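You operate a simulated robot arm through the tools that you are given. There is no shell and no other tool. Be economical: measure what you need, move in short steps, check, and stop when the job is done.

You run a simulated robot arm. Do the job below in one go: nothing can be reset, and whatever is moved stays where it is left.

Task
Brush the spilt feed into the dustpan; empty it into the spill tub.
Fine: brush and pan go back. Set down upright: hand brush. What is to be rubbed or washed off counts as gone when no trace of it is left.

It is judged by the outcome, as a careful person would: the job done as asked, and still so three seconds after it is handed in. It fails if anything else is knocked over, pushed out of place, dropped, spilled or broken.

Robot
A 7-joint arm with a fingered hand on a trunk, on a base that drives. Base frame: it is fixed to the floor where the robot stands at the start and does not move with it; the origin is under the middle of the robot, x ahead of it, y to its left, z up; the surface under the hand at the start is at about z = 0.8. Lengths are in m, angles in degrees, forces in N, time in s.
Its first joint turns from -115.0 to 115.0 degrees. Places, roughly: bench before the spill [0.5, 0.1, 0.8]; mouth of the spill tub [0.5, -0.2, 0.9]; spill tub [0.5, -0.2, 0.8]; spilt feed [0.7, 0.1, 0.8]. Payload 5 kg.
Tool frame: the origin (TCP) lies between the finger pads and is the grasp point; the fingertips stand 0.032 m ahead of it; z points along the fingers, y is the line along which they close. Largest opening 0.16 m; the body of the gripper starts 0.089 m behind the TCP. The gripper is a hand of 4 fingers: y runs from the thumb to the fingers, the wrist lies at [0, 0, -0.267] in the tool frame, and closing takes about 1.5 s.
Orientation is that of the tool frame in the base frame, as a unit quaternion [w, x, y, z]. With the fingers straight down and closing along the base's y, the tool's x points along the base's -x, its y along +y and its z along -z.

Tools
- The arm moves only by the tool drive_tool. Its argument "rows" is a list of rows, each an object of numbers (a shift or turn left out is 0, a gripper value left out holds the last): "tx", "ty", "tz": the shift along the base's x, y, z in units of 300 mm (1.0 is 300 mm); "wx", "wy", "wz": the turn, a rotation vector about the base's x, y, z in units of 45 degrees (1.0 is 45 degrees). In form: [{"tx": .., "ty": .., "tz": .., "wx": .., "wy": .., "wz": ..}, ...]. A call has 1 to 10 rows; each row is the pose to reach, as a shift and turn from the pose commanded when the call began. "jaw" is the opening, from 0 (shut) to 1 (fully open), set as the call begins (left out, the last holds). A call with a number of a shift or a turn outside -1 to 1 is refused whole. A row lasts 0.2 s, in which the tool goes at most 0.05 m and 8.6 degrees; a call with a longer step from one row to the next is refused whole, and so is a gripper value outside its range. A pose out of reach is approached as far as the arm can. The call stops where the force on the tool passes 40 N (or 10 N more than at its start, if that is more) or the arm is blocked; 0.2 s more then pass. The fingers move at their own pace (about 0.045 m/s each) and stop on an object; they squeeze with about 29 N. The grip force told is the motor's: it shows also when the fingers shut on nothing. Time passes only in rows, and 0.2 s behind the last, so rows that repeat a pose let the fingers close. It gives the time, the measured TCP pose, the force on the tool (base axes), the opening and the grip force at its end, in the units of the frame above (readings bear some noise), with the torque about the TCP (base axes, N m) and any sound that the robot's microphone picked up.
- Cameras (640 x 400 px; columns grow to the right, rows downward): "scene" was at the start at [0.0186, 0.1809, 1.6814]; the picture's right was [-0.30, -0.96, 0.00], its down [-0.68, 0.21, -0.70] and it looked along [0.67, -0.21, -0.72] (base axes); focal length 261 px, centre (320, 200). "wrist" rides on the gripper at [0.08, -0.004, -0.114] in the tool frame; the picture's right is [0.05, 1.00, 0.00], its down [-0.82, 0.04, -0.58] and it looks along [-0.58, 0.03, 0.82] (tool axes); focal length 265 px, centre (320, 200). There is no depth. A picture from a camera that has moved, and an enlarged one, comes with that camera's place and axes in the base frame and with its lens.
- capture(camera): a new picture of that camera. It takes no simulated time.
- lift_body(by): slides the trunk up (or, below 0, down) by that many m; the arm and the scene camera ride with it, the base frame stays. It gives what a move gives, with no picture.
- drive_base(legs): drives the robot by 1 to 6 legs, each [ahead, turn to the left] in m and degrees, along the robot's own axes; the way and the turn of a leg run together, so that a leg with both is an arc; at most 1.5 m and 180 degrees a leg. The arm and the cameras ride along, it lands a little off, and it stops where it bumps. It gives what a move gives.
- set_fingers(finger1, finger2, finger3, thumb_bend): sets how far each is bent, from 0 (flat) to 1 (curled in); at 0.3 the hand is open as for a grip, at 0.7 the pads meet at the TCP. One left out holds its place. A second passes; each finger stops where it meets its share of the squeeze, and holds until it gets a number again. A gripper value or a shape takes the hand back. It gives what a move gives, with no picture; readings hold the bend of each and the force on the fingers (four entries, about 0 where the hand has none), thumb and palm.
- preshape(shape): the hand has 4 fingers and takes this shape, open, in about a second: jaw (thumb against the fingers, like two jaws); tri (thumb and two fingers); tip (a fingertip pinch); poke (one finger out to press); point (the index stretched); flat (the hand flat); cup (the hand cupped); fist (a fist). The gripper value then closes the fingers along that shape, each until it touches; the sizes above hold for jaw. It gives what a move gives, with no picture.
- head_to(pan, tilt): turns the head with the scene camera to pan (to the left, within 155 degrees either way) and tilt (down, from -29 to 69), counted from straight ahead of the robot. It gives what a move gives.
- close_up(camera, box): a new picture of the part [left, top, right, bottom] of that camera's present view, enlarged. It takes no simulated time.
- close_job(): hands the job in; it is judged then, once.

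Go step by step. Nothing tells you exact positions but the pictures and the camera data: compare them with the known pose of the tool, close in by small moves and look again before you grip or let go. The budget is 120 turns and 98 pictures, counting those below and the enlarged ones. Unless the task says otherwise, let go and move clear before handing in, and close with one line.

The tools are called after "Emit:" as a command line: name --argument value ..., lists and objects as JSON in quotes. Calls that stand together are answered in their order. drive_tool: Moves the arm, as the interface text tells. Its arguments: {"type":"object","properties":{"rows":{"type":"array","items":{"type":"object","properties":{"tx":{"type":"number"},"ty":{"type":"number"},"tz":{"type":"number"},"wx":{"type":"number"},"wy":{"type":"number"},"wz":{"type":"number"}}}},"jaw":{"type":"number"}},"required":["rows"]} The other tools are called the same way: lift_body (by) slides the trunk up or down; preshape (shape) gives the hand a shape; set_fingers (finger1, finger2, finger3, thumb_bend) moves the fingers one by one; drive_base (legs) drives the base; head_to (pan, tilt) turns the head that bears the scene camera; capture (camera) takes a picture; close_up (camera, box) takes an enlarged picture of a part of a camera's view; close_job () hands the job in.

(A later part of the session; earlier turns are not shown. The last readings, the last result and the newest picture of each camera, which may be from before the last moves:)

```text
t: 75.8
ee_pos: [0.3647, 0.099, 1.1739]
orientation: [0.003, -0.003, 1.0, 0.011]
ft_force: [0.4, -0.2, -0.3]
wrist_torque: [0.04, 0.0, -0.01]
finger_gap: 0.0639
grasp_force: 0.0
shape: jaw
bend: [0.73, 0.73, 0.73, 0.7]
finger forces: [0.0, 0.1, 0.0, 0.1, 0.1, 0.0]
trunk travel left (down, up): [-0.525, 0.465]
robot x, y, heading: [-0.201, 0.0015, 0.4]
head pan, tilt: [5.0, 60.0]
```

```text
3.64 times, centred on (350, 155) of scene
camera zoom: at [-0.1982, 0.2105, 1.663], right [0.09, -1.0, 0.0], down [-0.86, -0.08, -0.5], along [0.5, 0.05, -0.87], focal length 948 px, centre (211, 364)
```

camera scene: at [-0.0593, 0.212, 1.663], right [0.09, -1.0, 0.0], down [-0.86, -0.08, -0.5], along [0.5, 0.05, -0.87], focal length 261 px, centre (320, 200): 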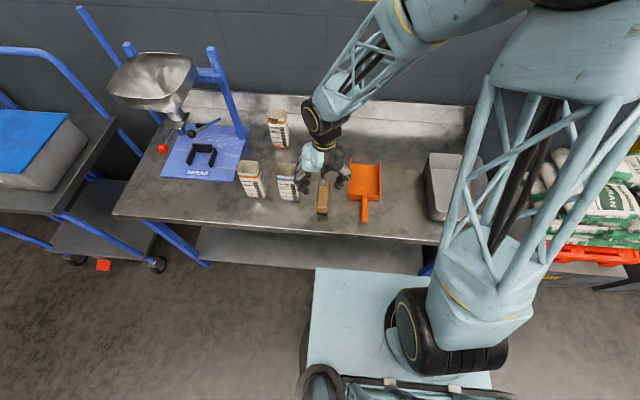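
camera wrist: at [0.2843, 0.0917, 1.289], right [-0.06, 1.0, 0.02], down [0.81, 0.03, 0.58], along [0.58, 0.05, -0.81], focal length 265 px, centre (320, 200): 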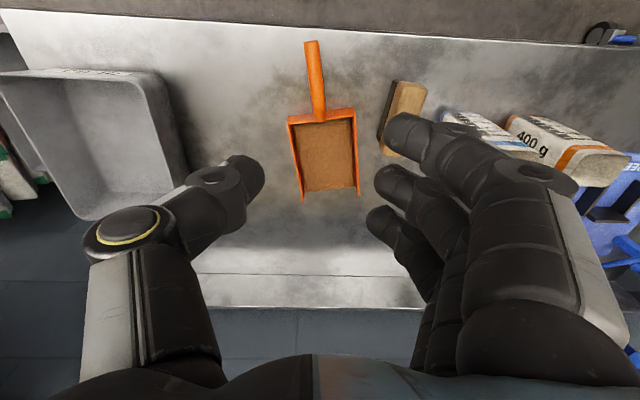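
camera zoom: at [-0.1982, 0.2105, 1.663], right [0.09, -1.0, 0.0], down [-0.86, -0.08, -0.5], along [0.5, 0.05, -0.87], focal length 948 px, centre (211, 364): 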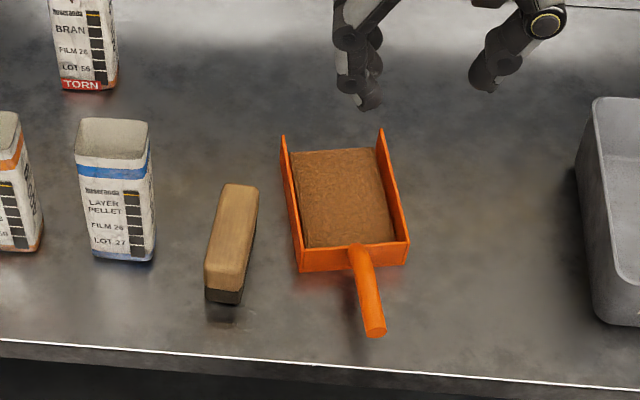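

The pan is flat with the feed intact, yawed about 10° left, centre ≈ (0.52, 0.13). I'll grip it across its side walls at about (0.545, 0.134), ahead of the brush's end, with the hand yawed 10° and fully open.

Emit:
drive_tool --rows '[{"tx": 0.12, "ty": 0.02, "wz": 0.05}, {"tx": 0.24, "ty": 0.04, "wz": 0.1}, {"tx": 0.36, "ty": 0.06, "wz": 0.15}, {"tx": 0.48, "ty": 0.09, "wz": 0.222}, {"tx": 0.601, "ty": 0.117, "wz": 0.222}, {"tx": 0.601, "ty": 0.117, "wz": 0.222, "tz": -0.15}, {"tx": 0.601, "ty": 0.117, "wz": 0.222, "tz": -0.3}, {"tx": 0.601, "ty": 0.117, "wz": 0.222, "tz": -0.45}, {"tx": 0.601, "ty": 0.117, "wz": 0.222, "tz": -0.6}, {"tx": 0.601, "ty": 0.117, "wz": 0.222, "tz": -0.6}]' --jaw 1

Emit:
capture --camera "wrist"

Emit:
close_up --camera "scene" --box '[270, 90, 430, 200]'

```text
t: 78.0
ee_pos: [0.5434, 0.1359, 0.9948]
orientation: [0.001, -0.089, 0.996, 0.01]
ft_force: [0.6, -0.1, 0.0]
wrist_torque: [0.01, 0.01, 0.0]
finger_gap: 0.1601
grasp_force: 0.1
shape: jaw
bend: [0.3, 0.3, 0.3, 0.3]
finger forces: [0.0, 0.1, 0.1, 0.1, 0.0, 0.0]
trunk travel left (down, up): [-0.525, 0.465]
robot x, y, heading: [-0.2054, 0.0017, 0.8]
head pan, tilt: [5.0, 60.0]
```

```text
32 pictures are left
camera wrist: at [0.4664, 0.1148, 1.1098], right [-0.23, 0.97, 0.02], down [0.79, 0.17, 0.58], along [0.56, 0.15, -0.81], focal length 265 px, centre (320, 200)
```

wrist: 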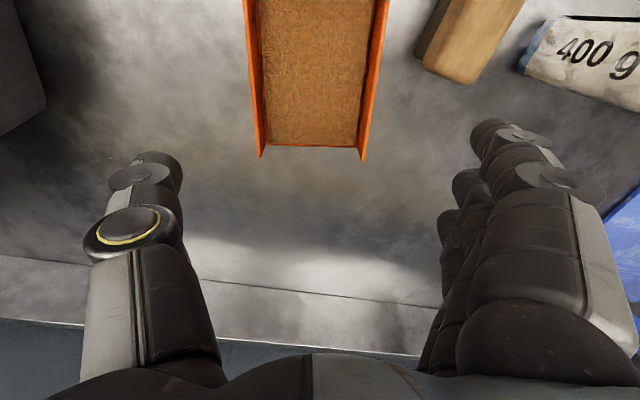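

```text
3.64 times, centred on (350, 145) of scene
camera zoom: at [-0.198, 0.2112, 1.663], right [0.09, -1.0, 0.0], down [-0.86, -0.08, -0.5], along [0.5, 0.05, -0.87], focal length 948 px, centre (211, 400)
```

zoom: 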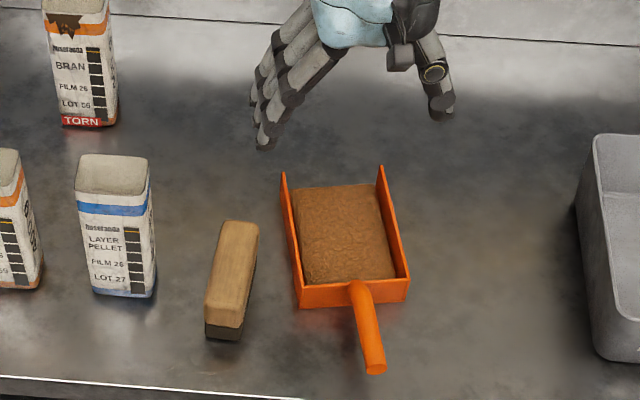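

Pan and hand are aligned. I'll descend partway and check the straddle.

Emit:
drive_tool --rows '[{"tz": -0.15}, {"tz": -0.3}, {"tz": -0.42}, {"tz": -0.42}]'

Emit:
capture --camera "wrist"

Emit:
close_up --camera "scene" --box '[290, 100, 410, 190]'

```text
t: 79.0
ee_pos: [0.5433, 0.1332, 0.87]
orientation: [0.0, -0.09, 0.996, 0.011]
ft_force: [-0.6, -0.6, 0.0]
wrist_torque: [-0.03, -0.01, 0.01]
finger_gap: 0.1599
grasp_force: 0.1
shape: jaw
bend: [0.3, 0.3, 0.3, 0.3]
finger forces: [0.1, 0.0, 0.1, 0.1, 0.0, 0.0]
trunk travel left (down, up): [-0.525, 0.465]
robot x, y, heading: [-0.2055, 0.0026, 0.5]
head pan, tilt: [5.0, 60.0]
```

```text
30 pictures are left
camera wrist: at [0.4659, 0.1132, 0.9834], right [-0.23, 0.97, 0.02], down [0.79, 0.17, 0.58], along [0.56, 0.15, -0.81], focal length 265 px, centre (320, 200)
```

wrist: 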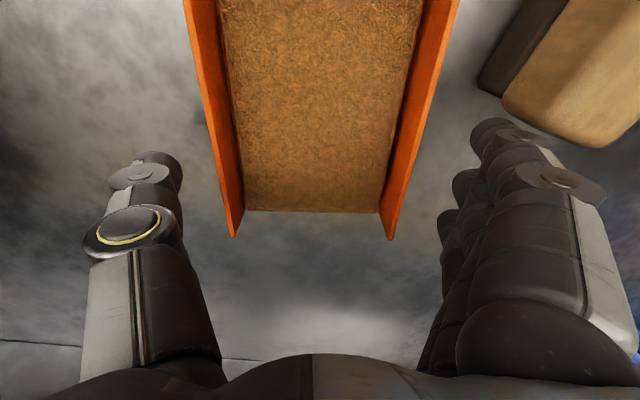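

```text
4.44 times, centred on (350, 145) of scene
camera zoom: at [-0.1979, 0.2112, 1.663], right [0.09, -1.0, 0.0], down [-0.86, -0.08, -0.5], along [0.5, 0.05, -0.87], focal length 1159 px, centre (187, 444)
```

zoom: 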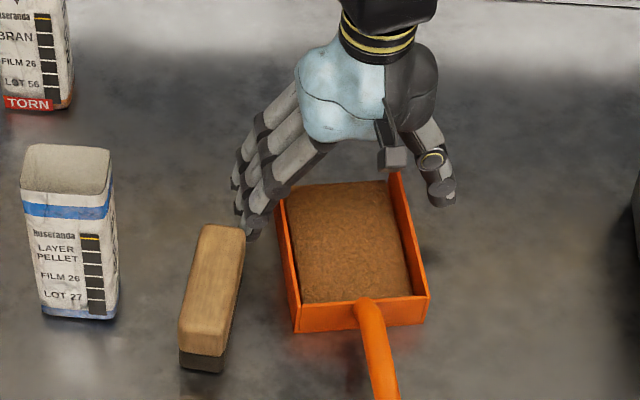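

The rear finger is close to the brush's end. I'll narrow the opening to about 0.14 and shift 1 cm forward before going lower.

Emit:
drive_tool --rows '[{"tx": 0.02}, {"tx": 0.035, "ty": 0.006}, {"tx": 0.035, "ty": 0.006}, {"tx": 0.035, "ty": 0.006}]' --jaw 0.89

Emit:
capture --camera "wrist"

Emit:
close_up --camera "scene" --box '[310, 110, 390, 170]'

```text
t: 80.0
ee_pos: [0.5529, 0.1355, 0.8689]
orientation: [0.001, -0.089, 0.996, 0.011]
ft_force: [-0.2, 0.0, 0.3]
wrist_torque: [0.02, -0.01, -0.01]
finger_gap: 0.1425
grasp_force: 0.1
shape: jaw
bend: [0.49, 0.49, 0.49, 0.45]
finger forces: [0.0, 0.1, 0.0, 0.1, 0.0, 0.1]
trunk travel left (down, up): [-0.525, 0.465]
robot x, y, heading: [-0.2029, -0.0029, 0.3]
head pan, tilt: [5.0, 60.0]
```

```text
28 pictures are left
camera wrist: at [0.4768, 0.1149, 0.9833], right [-0.23, 0.97, 0.02], down [0.79, 0.17, 0.58], along [0.56, 0.15, -0.81], focal length 265 px, centre (320, 200)
```

wrist: 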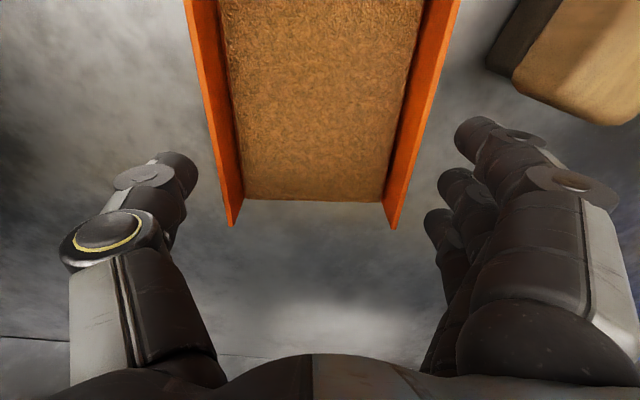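

```text
6.67 times, centred on (350, 140) of scene
camera zoom: at [-0.1981, 0.2111, 1.663], right [0.09, -1.0, 0.0], down [-0.86, -0.08, -0.5], along [0.5, 0.05, -0.87], focal length 1738 px, centre (120, 600)
```

zoom: 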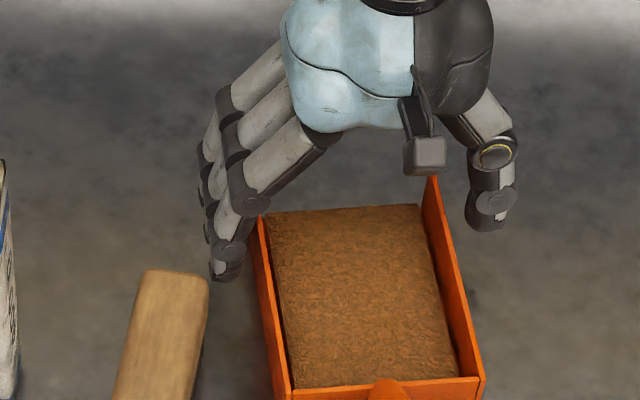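

Now clear of the brush and straddling the pan. Lowering and closing on the side walls.

Emit:
drive_tool --rows '[{"tz": -0.04}, {"tz": -0.075}, {"tz": -0.09}, {"tz": -0.09}]'

Emit:
drive_tool --rows '[{"tz": 0}, {"tz": 0}, {"tz": 0}, {"tz": 0}, {"tz": 0}]' --jaw 0.6

Emit:
capture --camera "wrist"

Emit:
close_up --camera "scene" --box '[310, 110, 390, 170]'

```text
t: 81.0
ee_pos: [0.5532, 0.1358, 0.8405]
orientation: [0.001, -0.09, 0.996, 0.011]
ft_force: [0.1, 0.0, 0.0]
wrist_torque: [0.0, -0.04, -0.04]
finger_gap: 0.1428
grasp_force: 0.0
shape: jaw
bend: [0.49, 0.49, 0.49, 0.45]
finger forces: [0.0, 0.1, 0.1, 0.0, 0.1, 0.1]
trunk travel left (down, up): [-0.525, 0.465]
robot x, y, heading: [-0.2079, 0.0012, 0.6]
head pan, tilt: [5.0, 60.0]
```

```text
t: 82.2
ee_pos: [0.553, 0.1369, 0.842]
orientation: [0.001, -0.09, 0.996, 0.011]
ft_force: [-0.1, -0.6, 0.3]
wrist_torque: [0.02, 0.01, 0.0]
finger_gap: 0.1147
grasp_force: 29.2
shape: jaw
bend: [0.66, 0.66, 0.65, 0.61]
finger forces: [8.6, 8.5, 8.5, 0.1, 25.9, 0.0]
trunk travel left (down, up): [-0.525, 0.465]
robot x, y, heading: [-0.2031, 0.0041, 0.5]
head pan, tilt: [5.0, 60.0]
```

```text
26 pictures are left
camera wrist: at [0.4766, 0.1152, 0.9556], right [-0.23, 0.97, 0.02], down [0.79, 0.17, 0.58], along [0.56, 0.15, -0.81], focal length 265 px, centre (320, 200)
```

wrist: 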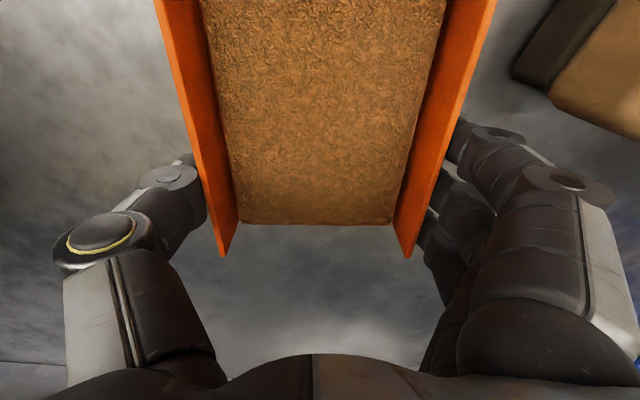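

```text
6.67 times, centred on (350, 140) of scene
camera zoom: at [-0.1981, 0.2111, 1.663], right [0.09, -1.0, 0.0], down [-0.86, -0.08, -0.5], along [0.5, 0.05, -0.87], focal length 1738 px, centre (120, 600)
```

zoom: 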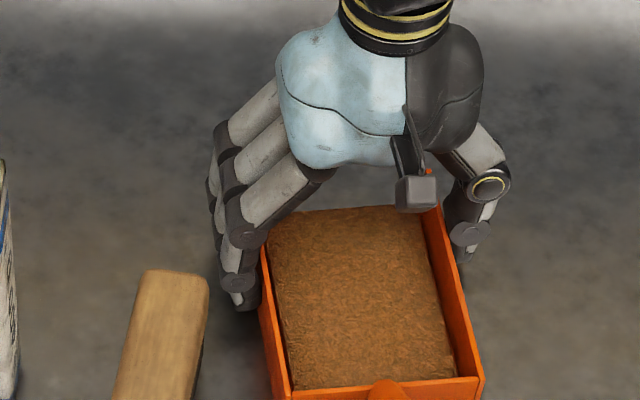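

Firm contact on both walls with all fingers. I'll lift a few centimetres and check attitude.

Emit:
drive_tool --rows '[{"tz": 0.03}, {"tz": 0.06}, {"tz": 0.1}, {"tz": 0.15}, {"tz": 0.15}, {"tz": 0.15}]' --jaw 0.4

Emit:
capture --camera "wrist"

Emit:
close_up --camera "scene" --box '[290, 110, 390, 185]'

```text
t: 83.6
ee_pos: [0.5538, 0.1369, 0.8857]
orientation: [0.002, -0.089, 0.996, 0.01]
ft_force: [-0.2, 0.2, -1.0]
wrist_torque: [0.05, -0.17, -0.04]
finger_gap: 0.1146
grasp_force: 28.8
shape: jaw
bend: [0.66, 0.66, 0.66, 0.61]
finger forces: [8.9, 8.5, 8.7, 0.0, 26.3, 0.0]
trunk travel left (down, up): [-0.525, 0.465]
robot x, y, heading: [-0.2013, 0.001, 0.5]
head pan, tilt: [5.0, 60.0]
```

```text
24 pictures are left
camera wrist: at [0.4764, 0.1153, 1.0006], right [-0.23, 0.97, 0.02], down [0.79, 0.17, 0.58], along [0.56, 0.15, -0.81], focal length 265 px, centre (320, 200)
```

wrist: 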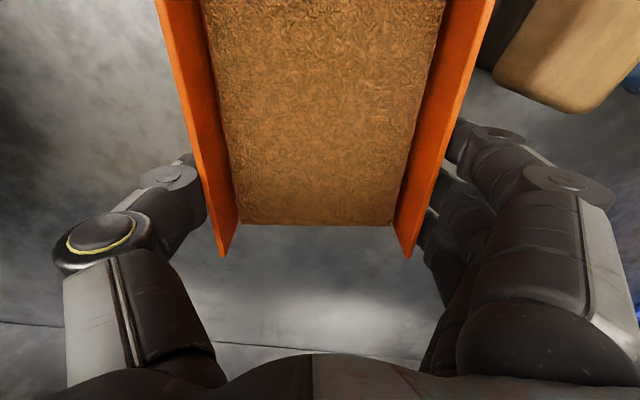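

```text
5.33 times, centred on (340, 148) of scene
camera zoom: at [-0.1979, 0.2112, 1.663], right [0.09, -1.0, 0.0], down [-0.86, -0.08, -0.5], along [0.5, 0.05, -0.87], focal length 1390 px, centre (213, 480)
```

zoom: 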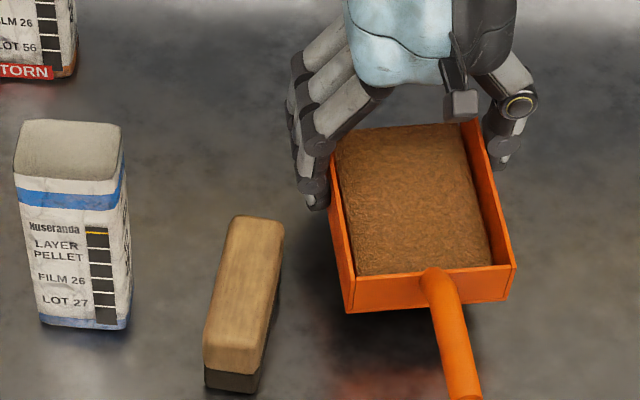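

Level and stable. Now raise and carry it right, over the tub.

Emit:
drive_tool --rows '[{"tz": 0.13}, {"tz": 0.26}, {"tz": 0.39}, {"tz": 0.5, "ty": -0.05}, {"tz": 0.55, "ty": -0.17, "wz": -0.06}, {"tz": 0.55, "ty": -0.3, "wz": -0.12}, {"tz": 0.55, "ty": -0.43, "wz": -0.18}, {"tz": 0.55, "ty": -0.56, "wz": -0.222}, {"tz": 0.55, "ty": -0.65, "wz": -0.222}, {"tz": 0.55, "ty": -0.65, "wz": -0.222}]'

Emit:
drive_tool --rows '[{"ty": -0.12, "tx": -0.04}, {"ty": -0.24, "tx": -0.08}, {"ty": -0.36, "tx": -0.12}, {"ty": -0.46, "tx": -0.15}, {"ty": -0.523, "tx": -0.18}, {"ty": -0.523, "tx": -0.18}]'

Emit:
head_to --pan -25 --tilt 50

Emit:
capture --camera "scene"

Emit:
capture --camera "wrist"

```text
t: 85.8
ee_pos: [0.5538, -0.0616, 1.0499]
orientation: [0.003, -0.002, 1.0, 0.01]
ft_force: [-0.9, -1.2, -0.9]
wrist_torque: [0.0, -0.17, 0.01]
finger_gap: 0.1149
grasp_force: 29.1
shape: jaw
bend: [0.66, 0.66, 0.66, 0.61]
finger forces: [9.0, 8.6, 8.7, 0.0, 26.5, 0.0]
trunk travel left (down, up): [-0.525, 0.465]
robot x, y, heading: [-0.2035, 0.0015, 0.3]
head pan, tilt: [5.0, 60.0]
```

```text
t: 87.2
ee_pos: [0.4992, -0.2155, 1.0503]
orientation: [0.002, -0.002, 1.0, 0.01]
ft_force: [0.5, -0.7, -2.7]
wrist_torque: [0.0, -0.13, 0.01]
finger_gap: 0.1149
grasp_force: 29.3
shape: jaw
bend: [0.66, 0.66, 0.66, 0.61]
finger forces: [9.1, 8.6, 8.7, 0.0, 26.3, 0.1]
trunk travel left (down, up): [-0.525, 0.465]
robot x, y, heading: [-0.2047, 0.0021, 0.7]
head pan, tilt: [5.0, 60.0]
```

```text
t: 88.2
ee_pos: [0.4987, -0.2162, 1.0501]
orientation: [0.003, -0.003, 1.0, 0.01]
ft_force: [-0.3, -0.2, -2.4]
wrist_torque: [-0.02, -0.21, 0.0]
finger_gap: 0.1148
grasp_force: 28.7
shape: jaw
bend: [0.66, 0.66, 0.66, 0.61]
finger forces: [9.1, 8.6, 8.7, 0.1, 26.3, 0.1]
trunk travel left (down, up): [-0.525, 0.465]
robot x, y, heading: [-0.2049, 0.0017, 0.4]
head pan, tilt: [-25.0, 50.0]
```

```text
22 pictures are left
camera scene: at [-0.1944, 0.1726, 1.6755], right [-0.42, -0.91, 0.0], down [-0.7, 0.32, -0.64], along [0.58, -0.27, -0.77], focal length 261 px, centre (320, 200)
```

scene: 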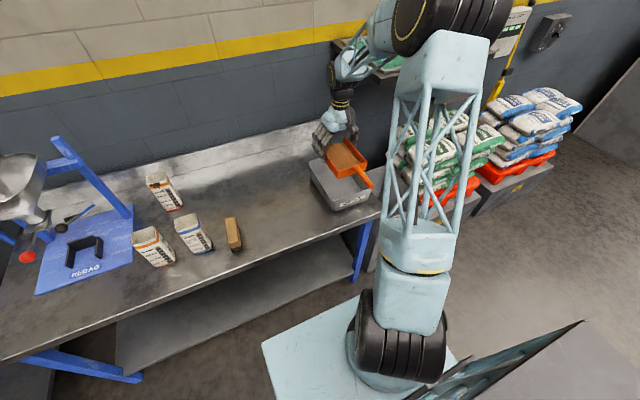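

```text
21 pictures are left
camera wrist: at [0.4191, -0.2226, 1.1652], right [-0.06, 1.0, 0.02], down [0.81, 0.03, 0.58], along [0.58, 0.05, -0.81], focal length 265 px, centre (320, 200)
```

wrist: 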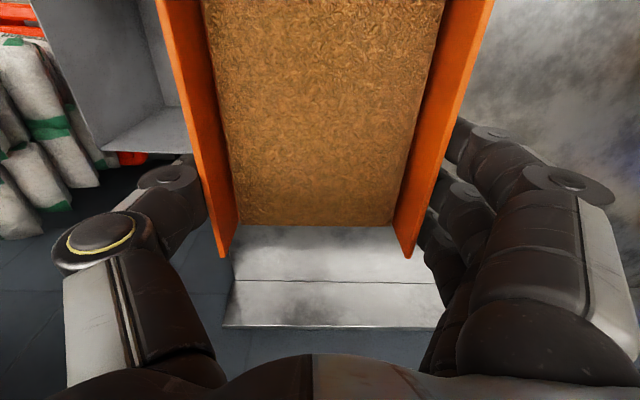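

I need to verify the pan's mouth against the tub from the scene camera.

Emit:
close_up --camera "scene" --box '[290, 90, 400, 220]'

```text
3.08 times, centred on (345, 155) of scene
camera zoom: at [-0.1944, 0.1726, 1.6755], right [-0.42, -0.91, 0.0], down [-0.7, 0.32, -0.64], along [0.58, -0.27, -0.77], focal length 802 px, centre (243, 338)
```

zoom: 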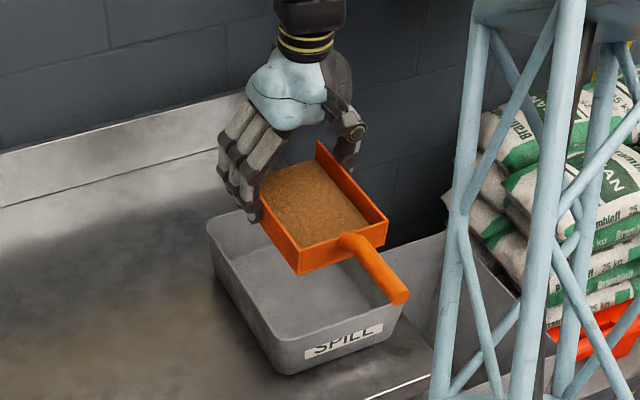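

The tub spans x 0.37–0.60, y −0.14 to −0.32 and the mouth is over it. I'll centre at y −0.23, lower a bit, and tip forward 45°.

Emit:
drive_tool --rows '[{"tx": -0.03, "ty": -0.05, "tz": -0.08}, {"tx": -0.03, "ty": -0.05, "tz": -0.12, "wy": 0.17}, {"tx": -0.03, "ty": -0.05, "tz": -0.12, "wy": 0.34}, {"tx": -0.03, "ty": -0.05, "tz": -0.12, "wy": 0.5}, {"tx": -0.03, "ty": -0.05, "tz": -0.12, "wy": 0.67}, {"tx": -0.03, "ty": -0.05, "tz": -0.12, "wy": 0.84}, {"tx": -0.03, "ty": -0.05, "tz": -0.12, "wy": 1.0}, {"tx": -0.03, "ty": -0.05, "tz": -0.12, "wy": 1.0}]'

Emit:
close_up --camera "scene" --box '[290, 90, 400, 220]'

```text
t: 90.0
ee_pos: [0.491, -0.2305, 1.0147]
orientation: [-0.38, 0.002, 0.925, 0.011]
ft_force: [0.3, -0.2, -2.1]
wrist_torque: [-0.02, -0.1, -0.01]
finger_gap: 0.1146
grasp_force: 28.5
shape: jaw
bend: [0.66, 0.66, 0.66, 0.61]
finger forces: [8.9, 8.5, 8.8, 0.0, 26.2, 0.0]
trunk travel left (down, up): [-0.525, 0.465]
robot x, y, heading: [-0.2047, 0.0012, 0.4]
head pan, tilt: [-25.0, 50.0]
```

```text
3.08 times, centred on (345, 155) of scene
camera zoom: at [-0.1943, 0.1725, 1.6756], right [-0.42, -0.91, 0.0], down [-0.7, 0.32, -0.64], along [0.58, -0.27, -0.77], focal length 802 px, centre (243, 338)
```

zoom: 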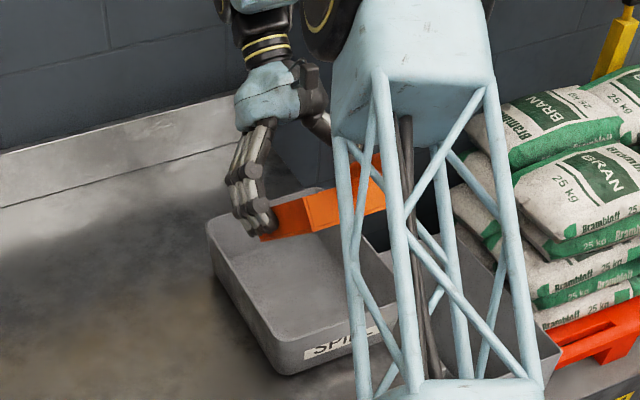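

Tipped 45° smoothly. Another 30° and a pause.

Emit:
drive_tool --rows '[{"wy": 0.17, "tx": 0.02}, {"wy": 0.34, "tx": 0.04}, {"wy": 0.5, "tx": 0.06}, {"wy": 0.67, "tx": 0.06}, {"wy": 0.67, "tx": 0.06}, {"wy": 0.67, "tx": 0.06}, {"wy": 0.67, "tx": 0.06}, {"wy": 0.67, "tx": 0.06}]'

Emit:
capture --camera "wrist"

Emit:
close_up --camera "scene" --box '[290, 90, 400, 220]'

```text
t: 91.8
ee_pos: [0.4518, -0.261, 1.0413]
orientation: [-0.555, -0.046, 0.829, -0.052]
ft_force: [-0.3, 0.5, -1.8]
wrist_torque: [0.0, -0.06, 0.05]
finger_gap: 0.1147
grasp_force: 28.8
shape: jaw
bend: [0.66, 0.66, 0.66, 0.62]
finger forces: [9.4, 9.3, 9.3, 0.1, 27.9, 0.0]
out of reach, approached as far as the arm can: row 2, 3, 4, 5, 6, 7, 8
trunk travel left (down, up): [-0.525, 0.465]
robot x, y, heading: [-0.2043, -0.0001, 0.3]
head pan, tilt: [-25.0, 50.0]
```

```text
18 pictures are left
camera wrist: at [0.5275, -0.2518, 1.1599], right [-0.15, 0.99, 0.01], down [0.83, 0.14, -0.54], along [-0.53, -0.07, -0.84], focal length 265 px, centre (320, 200)
```

wrist: 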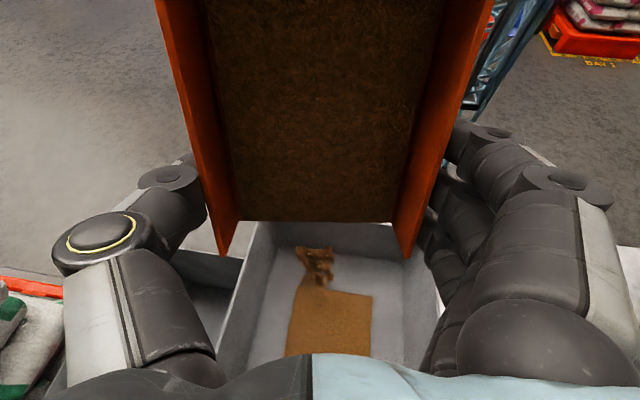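

```text
3.08 times, centred on (345, 155) of scene
camera zoom: at [-0.1939, 0.1733, 1.6754], right [-0.42, -0.91, 0.0], down [-0.7, 0.32, -0.64], along [0.58, -0.27, -0.77], focal length 802 px, centre (243, 338)
```

zoom: 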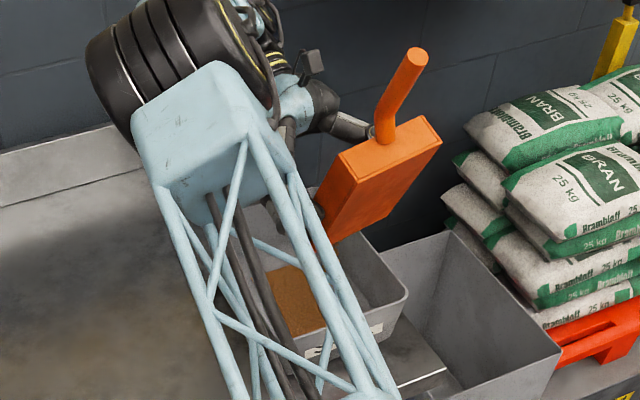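

Feed is streaming into the tub. I'll hold here to let it empty.

Emit:
drive_tool --rows '[{"tz": 0}, {"tz": 0}, {"tz": 0}, {"tz": 0}, {"tz": 0}, {"tz": 0}, {"tz": 0}, {"tz": 0}, {"tz": 0}, {"tz": 0}]'

Emit:
capture --camera "wrist"

```text
t: 94.0
ee_pos: [0.4519, -0.2624, 1.0423]
orientation: [-0.554, -0.046, 0.829, -0.051]
ft_force: [-0.1, 0.1, -1.4]
wrist_torque: [0.02, -0.09, 0.03]
finger_gap: 0.1146
grasp_force: 28.6
shape: jaw
bend: [0.66, 0.66, 0.66, 0.62]
finger forces: [9.4, 9.4, 9.3, 0.1, 28.0, 0.0]
trunk travel left (down, up): [-0.525, 0.465]
robot x, y, heading: [-0.2068, -0.002, 0.3]
head pan, tilt: [-25.0, 50.0]
```

```text
16 pictures are left
camera wrist: at [0.5271, -0.2523, 1.1601], right [-0.15, 0.99, 0.01], down [0.83, 0.14, -0.54], along [-0.53, -0.07, -0.84], focal length 265 px, centre (320, 200)
```

wrist: 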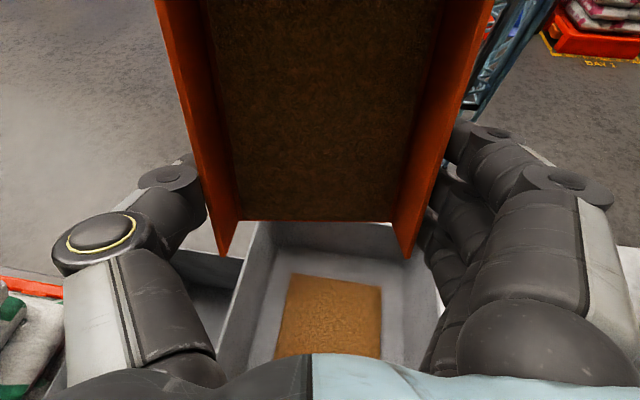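

The stream has stopped. I'll check whether anything clings in the pan.

Emit:
close_up --camera "wrist" --box '[150, 0, 500, 270]'

```text
1.48 times, centred on (325, 135) of wrist
camera zoom: at [0.5271, -0.2523, 1.1601], right [-0.15, 0.99, 0.01], down [0.83, 0.14, -0.54], along [-0.53, -0.07, -0.84], focal length 393 px, centre (313, 296)
```

zoom: 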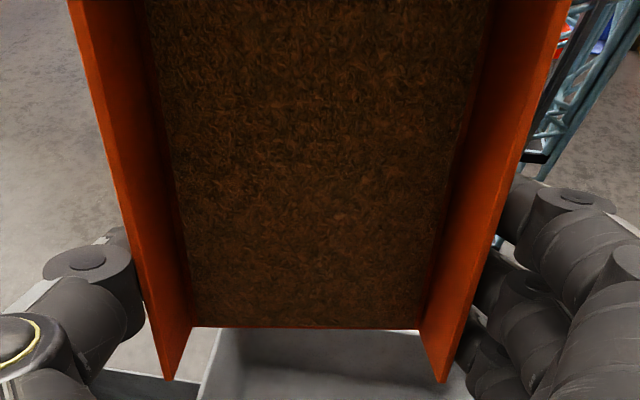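

There still seems to be a feed layer in the pan and this arm pose limits the tilt at 67°. I'll level out, turn the pan so its mouth faces left (+y), where the wrist can tip further, and pour again.

Emit:
drive_tool --rows '[{"wy": -0.17}, {"wy": -0.34}, {"wy": -0.51}, {"wy": -0.68}, {"wy": -0.85}, {"wy": -1.0}, {"wy": -1.0}]'

```text
t: 95.5
ee_pos: [0.4526, -0.2639, 1.0383]
orientation: [-0.194, -0.023, 0.979, -0.065]
ft_force: [-0.2, -0.3, -1.7]
wrist_torque: [0.05, -0.12, 0.03]
finger_gap: 0.1144
grasp_force: 28.9
shape: jaw
bend: [0.66, 0.66, 0.66, 0.62]
finger forces: [9.3, 9.2, 9.0, 0.1, 27.2, 0.1]
trunk travel left (down, up): [-0.525, 0.465]
robot x, y, heading: [-0.204, -0.0004, 0.1]
head pan, tilt: [-25.0, 50.0]
```

Emit:
drive_tool --rows '[{"wx": 0.055, "wy": -0.164, "wz": -0.019, "tx": 0.04, "ty": 0.04, "tz": 0.03}, {"wx": 0.11, "wy": -0.328, "wz": -0.039, "tx": 0.08, "ty": 0.08, "tz": 0.06}, {"wx": 0.165, "wy": -0.492, "wz": -0.058, "tx": 0.125, "ty": 0.113, "tz": 0.1}, {"wx": 0.165, "wy": -0.492, "wz": -0.058, "tx": 0.125, "ty": 0.113, "tz": 0.1}]'

Emit:
capture --camera "wrist"

```text
t: 96.5
ee_pos: [0.4896, -0.2291, 1.0694]
orientation: [-0.003, 0.0, 1.0, 0.0]
ft_force: [-0.1, 0.3, -1.2]
wrist_torque: [0.05, -0.15, -0.03]
finger_gap: 0.1146
grasp_force: 29.1
shape: jaw
bend: [0.66, 0.66, 0.66, 0.62]
finger forces: [9.2, 9.1, 9.0, 0.1, 27.2, 0.0]
trunk travel left (down, up): [-0.525, 0.465]
robot x, y, heading: [-0.2027, 0.0055, 0.3]
head pan, tilt: [-25.0, 50.0]
```

```text
14 pictures are left
camera wrist: at [0.4119, -0.2337, 1.1854], right [-0.05, 1.0, 0.0], down [0.82, 0.04, 0.57], along [0.57, 0.03, -0.82], focal length 265 px, centre (320, 200)
```

wrist: 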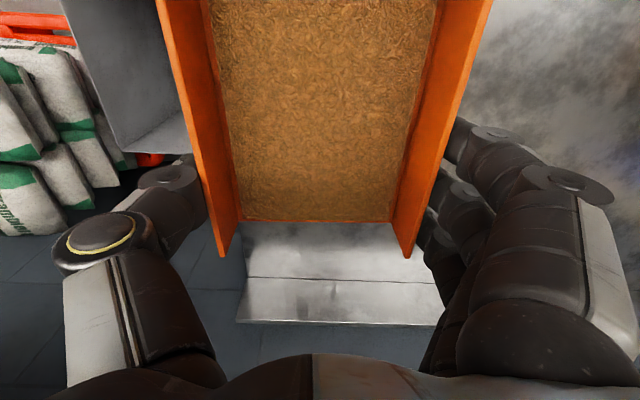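

The layer is thinner but not gone. Turning the pan left by 90° while level.

Emit:
drive_tool --rows '[{"wz": 0.17}, {"wz": 0.34}, {"wz": 0.51}, {"wz": 0.68}, {"wz": 0.85}, {"wz": 1.0}, {"wz": 1.0}]'

Emit:
drive_tool --rows '[{"wz": 0.17}, {"wz": 0.34}, {"wz": 0.51}, {"wz": 0.68}, {"wz": 0.85}, {"wz": 1.0}, {"wz": 1.0}]'

```text
t: 98.2
ee_pos: [0.4912, -0.2295, 1.0708]
orientation: [-0.002, -0.383, 0.924, -0.002]
ft_force: [0.0, 0.3, -2.5]
wrist_torque: [0.11, -0.1, -0.02]
finger_gap: 0.1145
grasp_force: 28.9
shape: jaw
bend: [0.66, 0.66, 0.66, 0.62]
finger forces: [9.1, 9.2, 9.0, 0.0, 27.3, 0.0]
trunk travel left (down, up): [-0.525, 0.465]
robot x, y, heading: [-0.2023, 0.0003, 0.4]
head pan, tilt: [-25.0, 50.0]
```

```text
t: 99.8
ee_pos: [0.4912, -0.2303, 1.0697]
orientation: [0.0, 0.708, -0.706, 0.003]
ft_force: [0.6, 0.4, -2.4]
wrist_torque: [0.13, 0.01, 0.02]
finger_gap: 0.1145
grasp_force: 29.0
shape: jaw
bend: [0.66, 0.66, 0.66, 0.62]
finger forces: [9.3, 9.2, 9.0, 0.0, 27.3, 0.0]
trunk travel left (down, up): [-0.525, 0.465]
robot x, y, heading: [-0.2049, 0.0047, 0.5]
head pan, tilt: [-25.0, 50.0]
```

Yaw reached. Now tip the mouth down toward +y in two 45° stages.

Emit:
drive_tool --rows '[{"tz": -0.05, "wx": -0.17}, {"tz": -0.1, "wx": -0.34}, {"tz": -0.13, "wx": -0.51}, {"tz": -0.13, "wx": -0.68}, {"tz": -0.13, "wx": -0.85}, {"tz": -0.13, "wx": -1.0}, {"tz": -0.13, "wx": -1.0}]'

Emit:
drive_tool --rows '[{"wx": -0.17}, {"wx": -0.34}, {"wx": -0.51}, {"wx": -0.68}, {"wx": -0.85}, {"wx": -0.9}, {"wx": -0.9}, {"wx": -0.9}, {"wx": -0.9}, {"wx": -0.9}]'

Emit:
capture --camera "wrist"

```text
t: 101.3
ee_pos: [0.4902, -0.2299, 1.03]
orientation: [0.272, 0.653, -0.652, 0.273]
ft_force: [0.4, 0.4, -0.8]
wrist_torque: [0.14, 0.02, -0.02]
finger_gap: 0.1147
grasp_force: 29.2
shape: jaw
bend: [0.66, 0.66, 0.66, 0.62]
finger forces: [9.2, 9.1, 8.9, 0.1, 27.2, 0.0]
trunk travel left (down, up): [-0.525, 0.465]
robot x, y, heading: [-0.2038, 0.0029, 0.4]
head pan, tilt: [-25.0, 50.0]
```

```text
t: 103.5
ee_pos: [0.4903, -0.2288, 1.0311]
orientation: [0.481, 0.519, -0.517, 0.482]
ft_force: [0.0, -0.1, -1.4]
wrist_torque: [0.04, 0.01, -0.01]
finger_gap: 0.1145
grasp_force: 28.8
shape: jaw
bend: [0.66, 0.66, 0.66, 0.62]
finger forces: [9.1, 9.0, 9.0, 0.1, 27.1, 0.0]
trunk travel left (down, up): [-0.525, 0.465]
robot x, y, heading: [-0.2035, 0.0004, 0.4]
head pan, tilt: [-25.0, 50.0]
```

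```text
13 pictures are left
camera wrist: at [0.4958, -0.1215, 1.1209], right [-1.0, -0.01, 0.05], down [-0.04, 0.64, -0.77], along [-0.03, -0.77, -0.63], focal length 265 px, centre (320, 200)
```

wrist: 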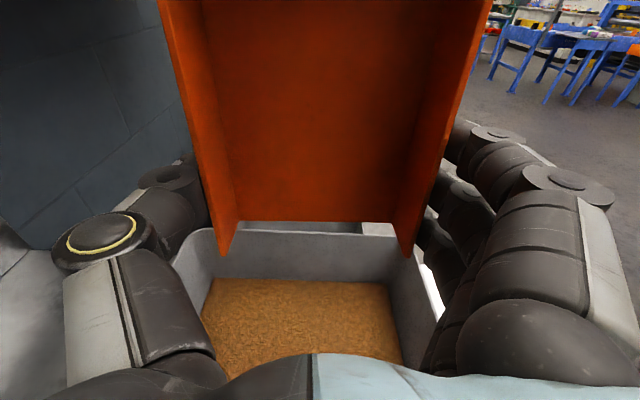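

The pan is empty and the feed all lies in the tub. I'll raise, level, and turn it back.

Emit:
drive_tool --rows '[{"tz": 0.08, "wx": 0.17}, {"tz": 0.12, "wx": 0.34}, {"tz": 0.16, "wx": 0.51}, {"tz": 0.16, "wx": 0.68}, {"tz": 0.16, "wx": 0.85}, {"tz": 0.16, "wx": 0.95}, {"tz": 0.16, "wx": 0.95}]'

Emit:
drive_tool --rows '[{"wx": 0.17}, {"wx": 0.34}, {"wx": 0.51}, {"wx": 0.68}, {"wx": 0.85}, {"wx": 0.95}, {"wx": 0.95}]'

Emit:
drive_tool --rows '[{"wz": -0.17}, {"wz": -0.34}, {"wz": -0.51}, {"wz": -0.68}, {"wz": -0.85}, {"wz": -1.0}, {"wz": -1.0}]'

Emit:
drive_tool --rows '[{"wz": -0.17, "ty": 0.05}, {"wz": -0.34, "ty": 0.15}, {"wz": -0.51, "ty": 0.28, "tx": 0.05}, {"wz": -0.68, "ty": 0.4, "tx": 0.1}, {"wz": -0.85, "ty": 0.53, "tx": 0.15}, {"wz": -1.0, "ty": 0.66, "tx": 0.2}, {"wz": -1.0, "ty": 0.77, "tx": 0.25}, {"wz": -1.0, "ty": 0.833, "tx": 0.3}, {"wz": -1.0, "ty": 0.833, "tx": 0.3}]'

Emit:
capture --camera "wrist"

```text
t: 105.2
ee_pos: [0.4906, -0.2281, 1.0781]
orientation: [0.259, 0.658, -0.658, 0.259]
ft_force: [0.5, -0.4, -2.2]
wrist_torque: [0.1, 0.01, -0.01]
finger_gap: 0.1147
grasp_force: 28.9
shape: jaw
bend: [0.66, 0.66, 0.66, 0.62]
finger forces: [9.0, 8.9, 8.8, 0.0, 26.8, 0.0]
trunk travel left (down, up): [-0.525, 0.465]
robot x, y, heading: [-0.2034, 0.0009, 0.2]
head pan, tilt: [-25.0, 50.0]
```

```text
t: 106.8
ee_pos: [0.4906, -0.2282, 1.0789]
orientation: [0.0, 0.708, -0.707, 0.002]
ft_force: [1.2, 0.9, -1.2]
wrist_torque: [0.04, 0.0, 0.01]
finger_gap: 0.1146
grasp_force: 29.1
shape: jaw
bend: [0.66, 0.66, 0.66, 0.62]
finger forces: [9.0, 8.7, 8.5, 0.0, 26.3, 0.0]
trunk travel left (down, up): [-0.525, 0.465]
robot x, y, heading: [-0.206, 0.003, 0.6]
head pan, tilt: [-25.0, 50.0]
```

```text
t: 108.3
ee_pos: [0.4909, -0.2292, 1.0793]
orientation: [-0.002, -0.383, 0.924, -0.002]
ft_force: [0.0, -0.4, -1.8]
wrist_torque: [0.03, -0.08, 0.02]
finger_gap: 0.1149
grasp_force: 28.9
shape: jaw
bend: [0.66, 0.66, 0.66, 0.62]
finger forces: [9.0, 8.8, 8.7, 0.1, 26.4, 0.0]
trunk travel left (down, up): [-0.525, 0.465]
robot x, y, heading: [-0.2032, 0.0041, 0.2]
head pan, tilt: [-25.0, 50.0]
```

```text
t: 110.3
ee_pos: [0.5802, 0.0202, 1.0803]
orientation: [-0.002, 0.0, 1.0, -0.001]
ft_force: [0.0, -0.2, -1.8]
wrist_torque: [0.0, -0.09, 0.03]
finger_gap: 0.1146
grasp_force: 28.8
shape: jaw
bend: [0.66, 0.66, 0.66, 0.62]
finger forces: [9.0, 8.8, 8.6, 0.0, 26.5, 0.1]
trunk travel left (down, up): [-0.525, 0.465]
robot x, y, heading: [-0.2043, 0.0036, 0.7]
head pan, tilt: [-25.0, 50.0]
```

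```text
12 pictures are left
camera wrist: at [0.5025, 0.0168, 1.1968], right [-0.05, 1.0, 0.0], down [0.82, 0.04, 0.57], along [0.57, 0.03, -0.82], focal length 265 px, centre (320, 200)
```

wrist: 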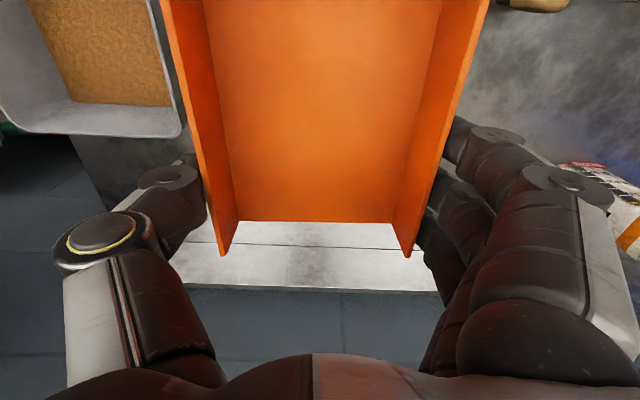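

The empty pan is level. I'll set it down left of its original spot (to keep the thumb off the tub), then shift it by the handle.

Emit:
drive_tool --rows '[{"tz": -0.15}, {"tz": -0.3}, {"tz": -0.45}, {"tz": -0.6}, {"tz": -0.7}, {"tz": -0.76}, {"tz": -0.785}, {"tz": -0.793}, {"tz": -0.793}]'

Emit:
drive_tool --rows '[{"tz": 0}, {"tz": 0}, {"tz": 0}, {"tz": 0}, {"tz": 0}]' --jaw 0.89

Emit:
drive_tool --rows '[{"tz": 0.1}, {"tz": 0.22}, {"tz": 0.35}, {"tz": 0.5}, {"tz": 0.5, "tx": -0.15}, {"tz": 0.5, "tx": -0.3, "wy": -0.1}, {"tz": 0.5, "tx": -0.45, "wy": -0.25}, {"tz": 0.5, "tx": -0.6, "wy": -0.4}, {"tz": 0.5, "tx": -0.68, "wy": -0.444}, {"tz": 0.5, "tx": -0.68, "wy": -0.444}]'

Emit:
capture --camera "wrist"

```text
t: 112.3
ee_pos: [0.582, 0.0214, 0.8425]
orientation: [-0.002, 0.0, 1.0, -0.002]
ft_force: [0.3, -1.8, 11.3]
wrist_torque: [0.74, 0.16, 0.07]
finger_gap: 0.1141
grasp_force: 28.8
shape: jaw
bend: [0.67, 0.66, 0.66, 0.62]
finger forces: [9.3, 9.2, 8.4, 0.0, 27.9, 0.0]
trunk travel left (down, up): [-0.525, 0.465]
robot x, y, heading: [-0.2062, -0.0016, 0.3]
head pan, tilt: [-25.0, 50.0]
```

```text
t: 113.5
ee_pos: [0.5807, 0.0208, 0.8422]
orientation: [-0.003, 0.0, 1.0, -0.001]
ft_force: [-0.3, -0.6, 0.9]
wrist_torque: [-0.06, 0.0, 0.01]
finger_gap: 0.1425
grasp_force: 0.3
shape: jaw
bend: [0.49, 0.49, 0.49, 0.45]
finger forces: [0.1, 0.1, 0.1, 0.0, 0.0, 0.1]
trunk travel left (down, up): [-0.525, 0.465]
robot x, y, heading: [-0.2053, -0.0009, 0.7]
head pan, tilt: [-25.0, 50.0]
```

```text
t: 115.8
ee_pos: [0.3775, 0.0199, 0.9898]
orientation: [0.171, 0.0, 0.985, -0.001]
ft_force: [0.9, 0.5, 1.0]
wrist_torque: [0.03, 0.02, 0.0]
finger_gap: 0.142
grasp_force: 0.1
shape: jaw
bend: [0.49, 0.49, 0.49, 0.45]
finger forces: [0.0, 0.0, 0.0, 0.1, 0.0, 0.0]
trunk travel left (down, up): [-0.525, 0.465]
robot x, y, heading: [-0.2021, 0.0028, 0.4]
head pan, tilt: [-25.0, 50.0]
```

```text
11 pictures are left
camera wrist: at [0.2653, 0.0162, 1.0711], right [-0.05, 1.0, -0.02], down [0.57, 0.04, 0.82], along [0.82, 0.03, -0.57], focal length 265 px, centre (320, 200)
```

wrist: 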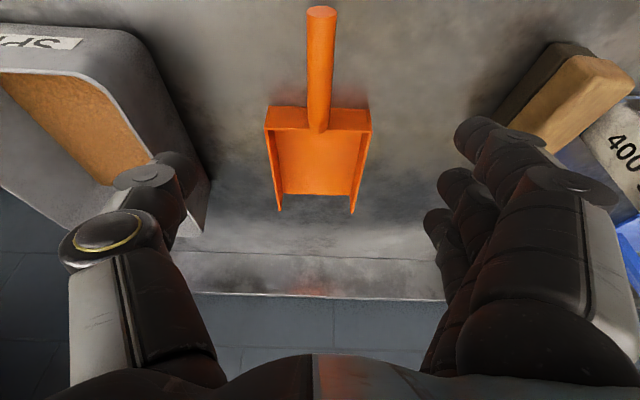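

The pan is parked at y ≈ 0.018, mouth at the original x. I'll grip the handle and shift it right 6.5 cm to its original place.

Emit:
drive_tool --rows '[{"tx": 0.025, "ty": -0.005}, {"tx": 0.025, "ty": -0.005}, {"tx": 0.025, "ty": -0.005}, {"tx": 0.025, "ty": -0.005}, {"tx": 0.025, "ty": -0.005, "tz": -0.13}, {"tx": 0.025, "ty": -0.005, "tz": -0.26}, {"tx": 0.025, "ty": -0.005, "tz": -0.35}, {"tx": 0.025, "ty": -0.005, "tz": -0.393}, {"tx": 0.025, "ty": -0.005, "tz": -0.393}]' --jaw 0.4

Emit:
drive_tool --rows '[{"tz": 0}, {"tz": 0}, {"tz": 0}, {"tz": 0}, {"tz": 0}, {"tz": 0}, {"tz": 0}]' --jaw 0

Emit:
capture --camera "wrist"

```text
t: 117.8
ee_pos: [0.3847, 0.0201, 0.872]
orientation: [0.171, 0.0, 0.985, -0.002]
ft_force: [-0.1, 0.2, 0.4]
wrist_torque: [-0.02, -0.06, 0.0]
finger_gap: 0.0648
grasp_force: 0.0
shape: jaw
bend: [0.73, 0.73, 0.73, 0.7]
finger forces: [0.0, 0.1, 0.0, 0.1, 0.1, 0.0]
trunk travel left (down, up): [-0.525, 0.465]
robot x, y, heading: [-0.2093, 0.0017, 0.7]
head pan, tilt: [-25.0, 50.0]
```

```text
t: 119.3
ee_pos: [0.3853, 0.0195, 0.8728]
orientation: [0.171, -0.001, 0.985, -0.001]
ft_force: [-0.4, 0.8, 0.4]
wrist_torque: [0.01, -0.15, 0.04]
finger_gap: 0.0142
grasp_force: 29.3
shape: jaw
bend: [0.71, 0.72, 0.71, 0.7]
finger forces: [8.7, 8.3, 7.2, 0.0, 24.8, 0.0]
trunk travel left (down, up): [-0.525, 0.465]
robot x, y, heading: [-0.2061, -0.0016, 0.4]
head pan, tilt: [-25.0, 50.0]
```

```text
10 pictures are left
camera wrist: at [0.2721, 0.0157, 0.9539], right [-0.05, 1.0, -0.02], down [0.57, 0.04, 0.82], along [0.82, 0.03, -0.57], focal length 265 px, centre (320, 200)
```

wrist: 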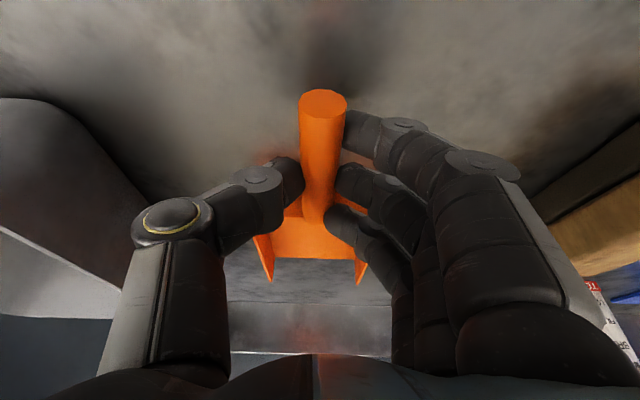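

Gripped straight. Small lift, shift 6.5 cm right, lower.

Emit:
drive_tool --rows '[{"tz": 0.03}, {"tz": 0.05}, {"tz": 0.05, "ty": -0.08}, {"tz": 0.05, "ty": -0.16}, {"tz": 0.05, "ty": -0.215}, {"tz": 0.05, "ty": -0.215}, {"tz": 0.02, "ty": -0.215}, {"tz": -0.003, "ty": -0.215}, {"tz": -0.003, "ty": -0.215}]'

Emit:
capture --camera "wrist"

```text
t: 121.3
ee_pos: [0.3843, -0.0451, 0.8715]
orientation: [0.171, -0.001, 0.985, -0.001]
ft_force: [-1.1, 0.5, 5.4]
wrist_torque: [0.14, -0.41, 0.06]
finger_gap: 0.014
grasp_force: 29.2
shape: jaw
bend: [0.71, 0.72, 0.71, 0.7]
finger forces: [8.9, 8.1, 15.7, 0.1, 26.7, 0.0]
trunk travel left (down, up): [-0.525, 0.465]
robot x, y, heading: [-0.2059, 0.0018, 0.4]
head pan, tilt: [-25.0, 50.0]
```

```text
9 pictures are left
camera wrist: at [0.2718, -0.0493, 0.9537], right [-0.05, 1.0, -0.02], down [0.57, 0.04, 0.82], along [0.82, 0.03, -0.57], focal length 265 px, centre (320, 200)
```

wrist: 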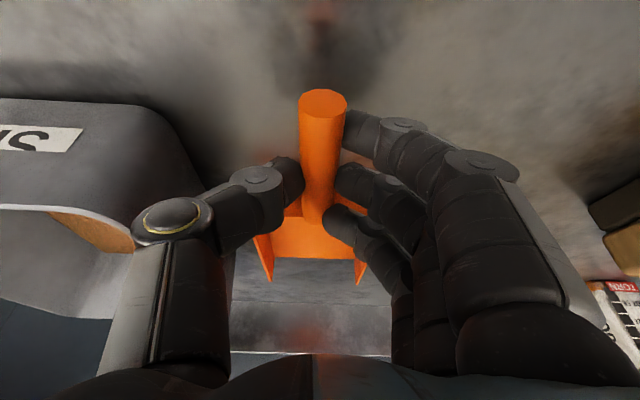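

The pan is back on its spot and flat. I'll release, rise straight up, and look over everything.

Emit:
drive_tool --rows '[{"tz": 0}, {"tz": 0}, {"tz": 0}, {"tz": 0}, {"tz": 0}]' --jaw 0.4

Emit:
drive_tool --rows '[{"tz": 0.1}, {"tz": 0.23}, {"tz": 0.36}, {"tz": 0.5}, {"tz": 0.65, "wy": 0.15}, {"tz": 0.8, "wy": 0.3}, {"tz": 0.95, "wy": 0.444}, {"tz": 0.95, "wy": 0.444}]'

Emit:
capture --camera "wrist"

Emit:
head_to --pan -8 --tilt 52

Emit:
capture --camera "scene"

```text
t: 122.5
ee_pos: [0.3844, -0.0444, 0.8721]
orientation: [0.171, 0.0, 0.985, -0.002]
ft_force: [-0.5, -0.5, 0.0]
wrist_torque: [-0.01, 0.01, -0.01]
finger_gap: 0.0629
grasp_force: 0.1
shape: jaw
bend: [0.73, 0.73, 0.73, 0.7]
finger forces: [0.1, 0.1, 0.1, 0.0, 0.0, 0.0]
trunk travel left (down, up): [-0.525, 0.465]
robot x, y, heading: [-0.2097, 0.0006, 0.4]
head pan, tilt: [-25.0, 50.0]
```

```text
t: 124.3
ee_pos: [0.3828, -0.0443, 1.1584]
orientation: [-0.004, -0.001, 1.0, -0.002]
ft_force: [0.7, -0.1, 0.2]
wrist_torque: [-0.05, 0.0, -0.01]
finger_gap: 0.0639
grasp_force: 0.0
shape: jaw
bend: [0.73, 0.73, 0.73, 0.7]
finger forces: [0.0, 0.0, 0.0, 0.1, 0.0, 0.1]
trunk travel left (down, up): [-0.525, 0.465]
robot x, y, heading: [-0.2065, -0.0018, 0.5]
head pan, tilt: [-25.0, 50.0]
```

```text
8 pictures are left
camera wrist: at [0.3052, -0.0486, 1.2739], right [-0.05, 1.0, 0.0], down [0.82, 0.04, 0.57], along [0.57, 0.03, -0.82], focal length 265 px, centre (320, 200)
```

wrist: 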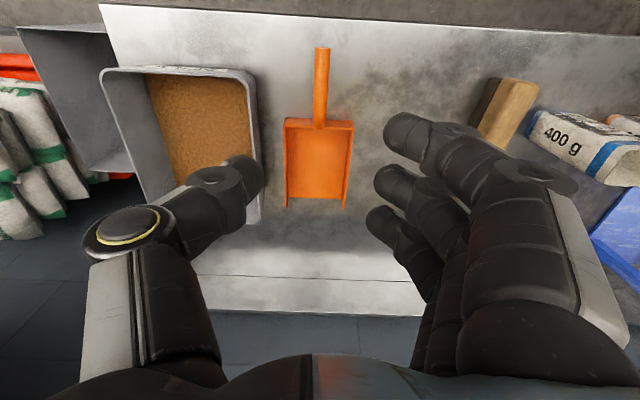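

```text
t: 125.2
ee_pos: [0.384, -0.0454, 1.1575]
orientation: [-0.003, 0.0, 1.0, -0.002]
ft_force: [0.2, -0.2, -0.3]
wrist_torque: [-0.02, -0.01, -0.02]
finger_gap: 0.0639
grasp_force: 0.0
shape: jaw
bend: [0.73, 0.73, 0.73, 0.7]
finger forces: [0.0, 0.1, 0.1, 0.0, 0.0, 0.0]
trunk travel left (down, up): [-0.525, 0.465]
robot x, y, heading: [-0.2064, 0.0002, 0.6]
head pan, tilt: [-8.0, 52.0]
```

```text
7 pictures are left
camera scene: at [-0.1901, 0.1948, 1.6729], right [-0.13, -0.99, 0.0], down [-0.78, 0.1, -0.62], along [0.61, -0.08, -0.79], focal length 261 px, centre (320, 200)
```

scene: 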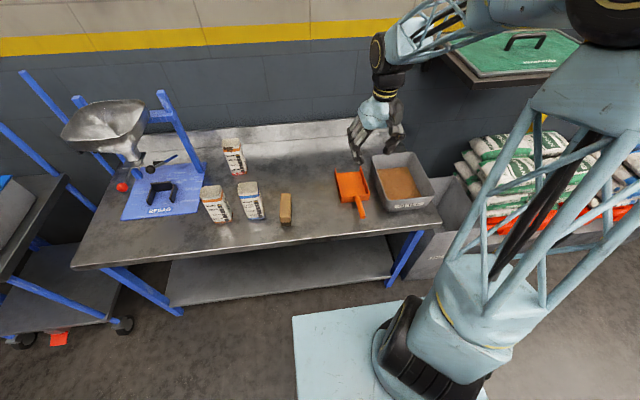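

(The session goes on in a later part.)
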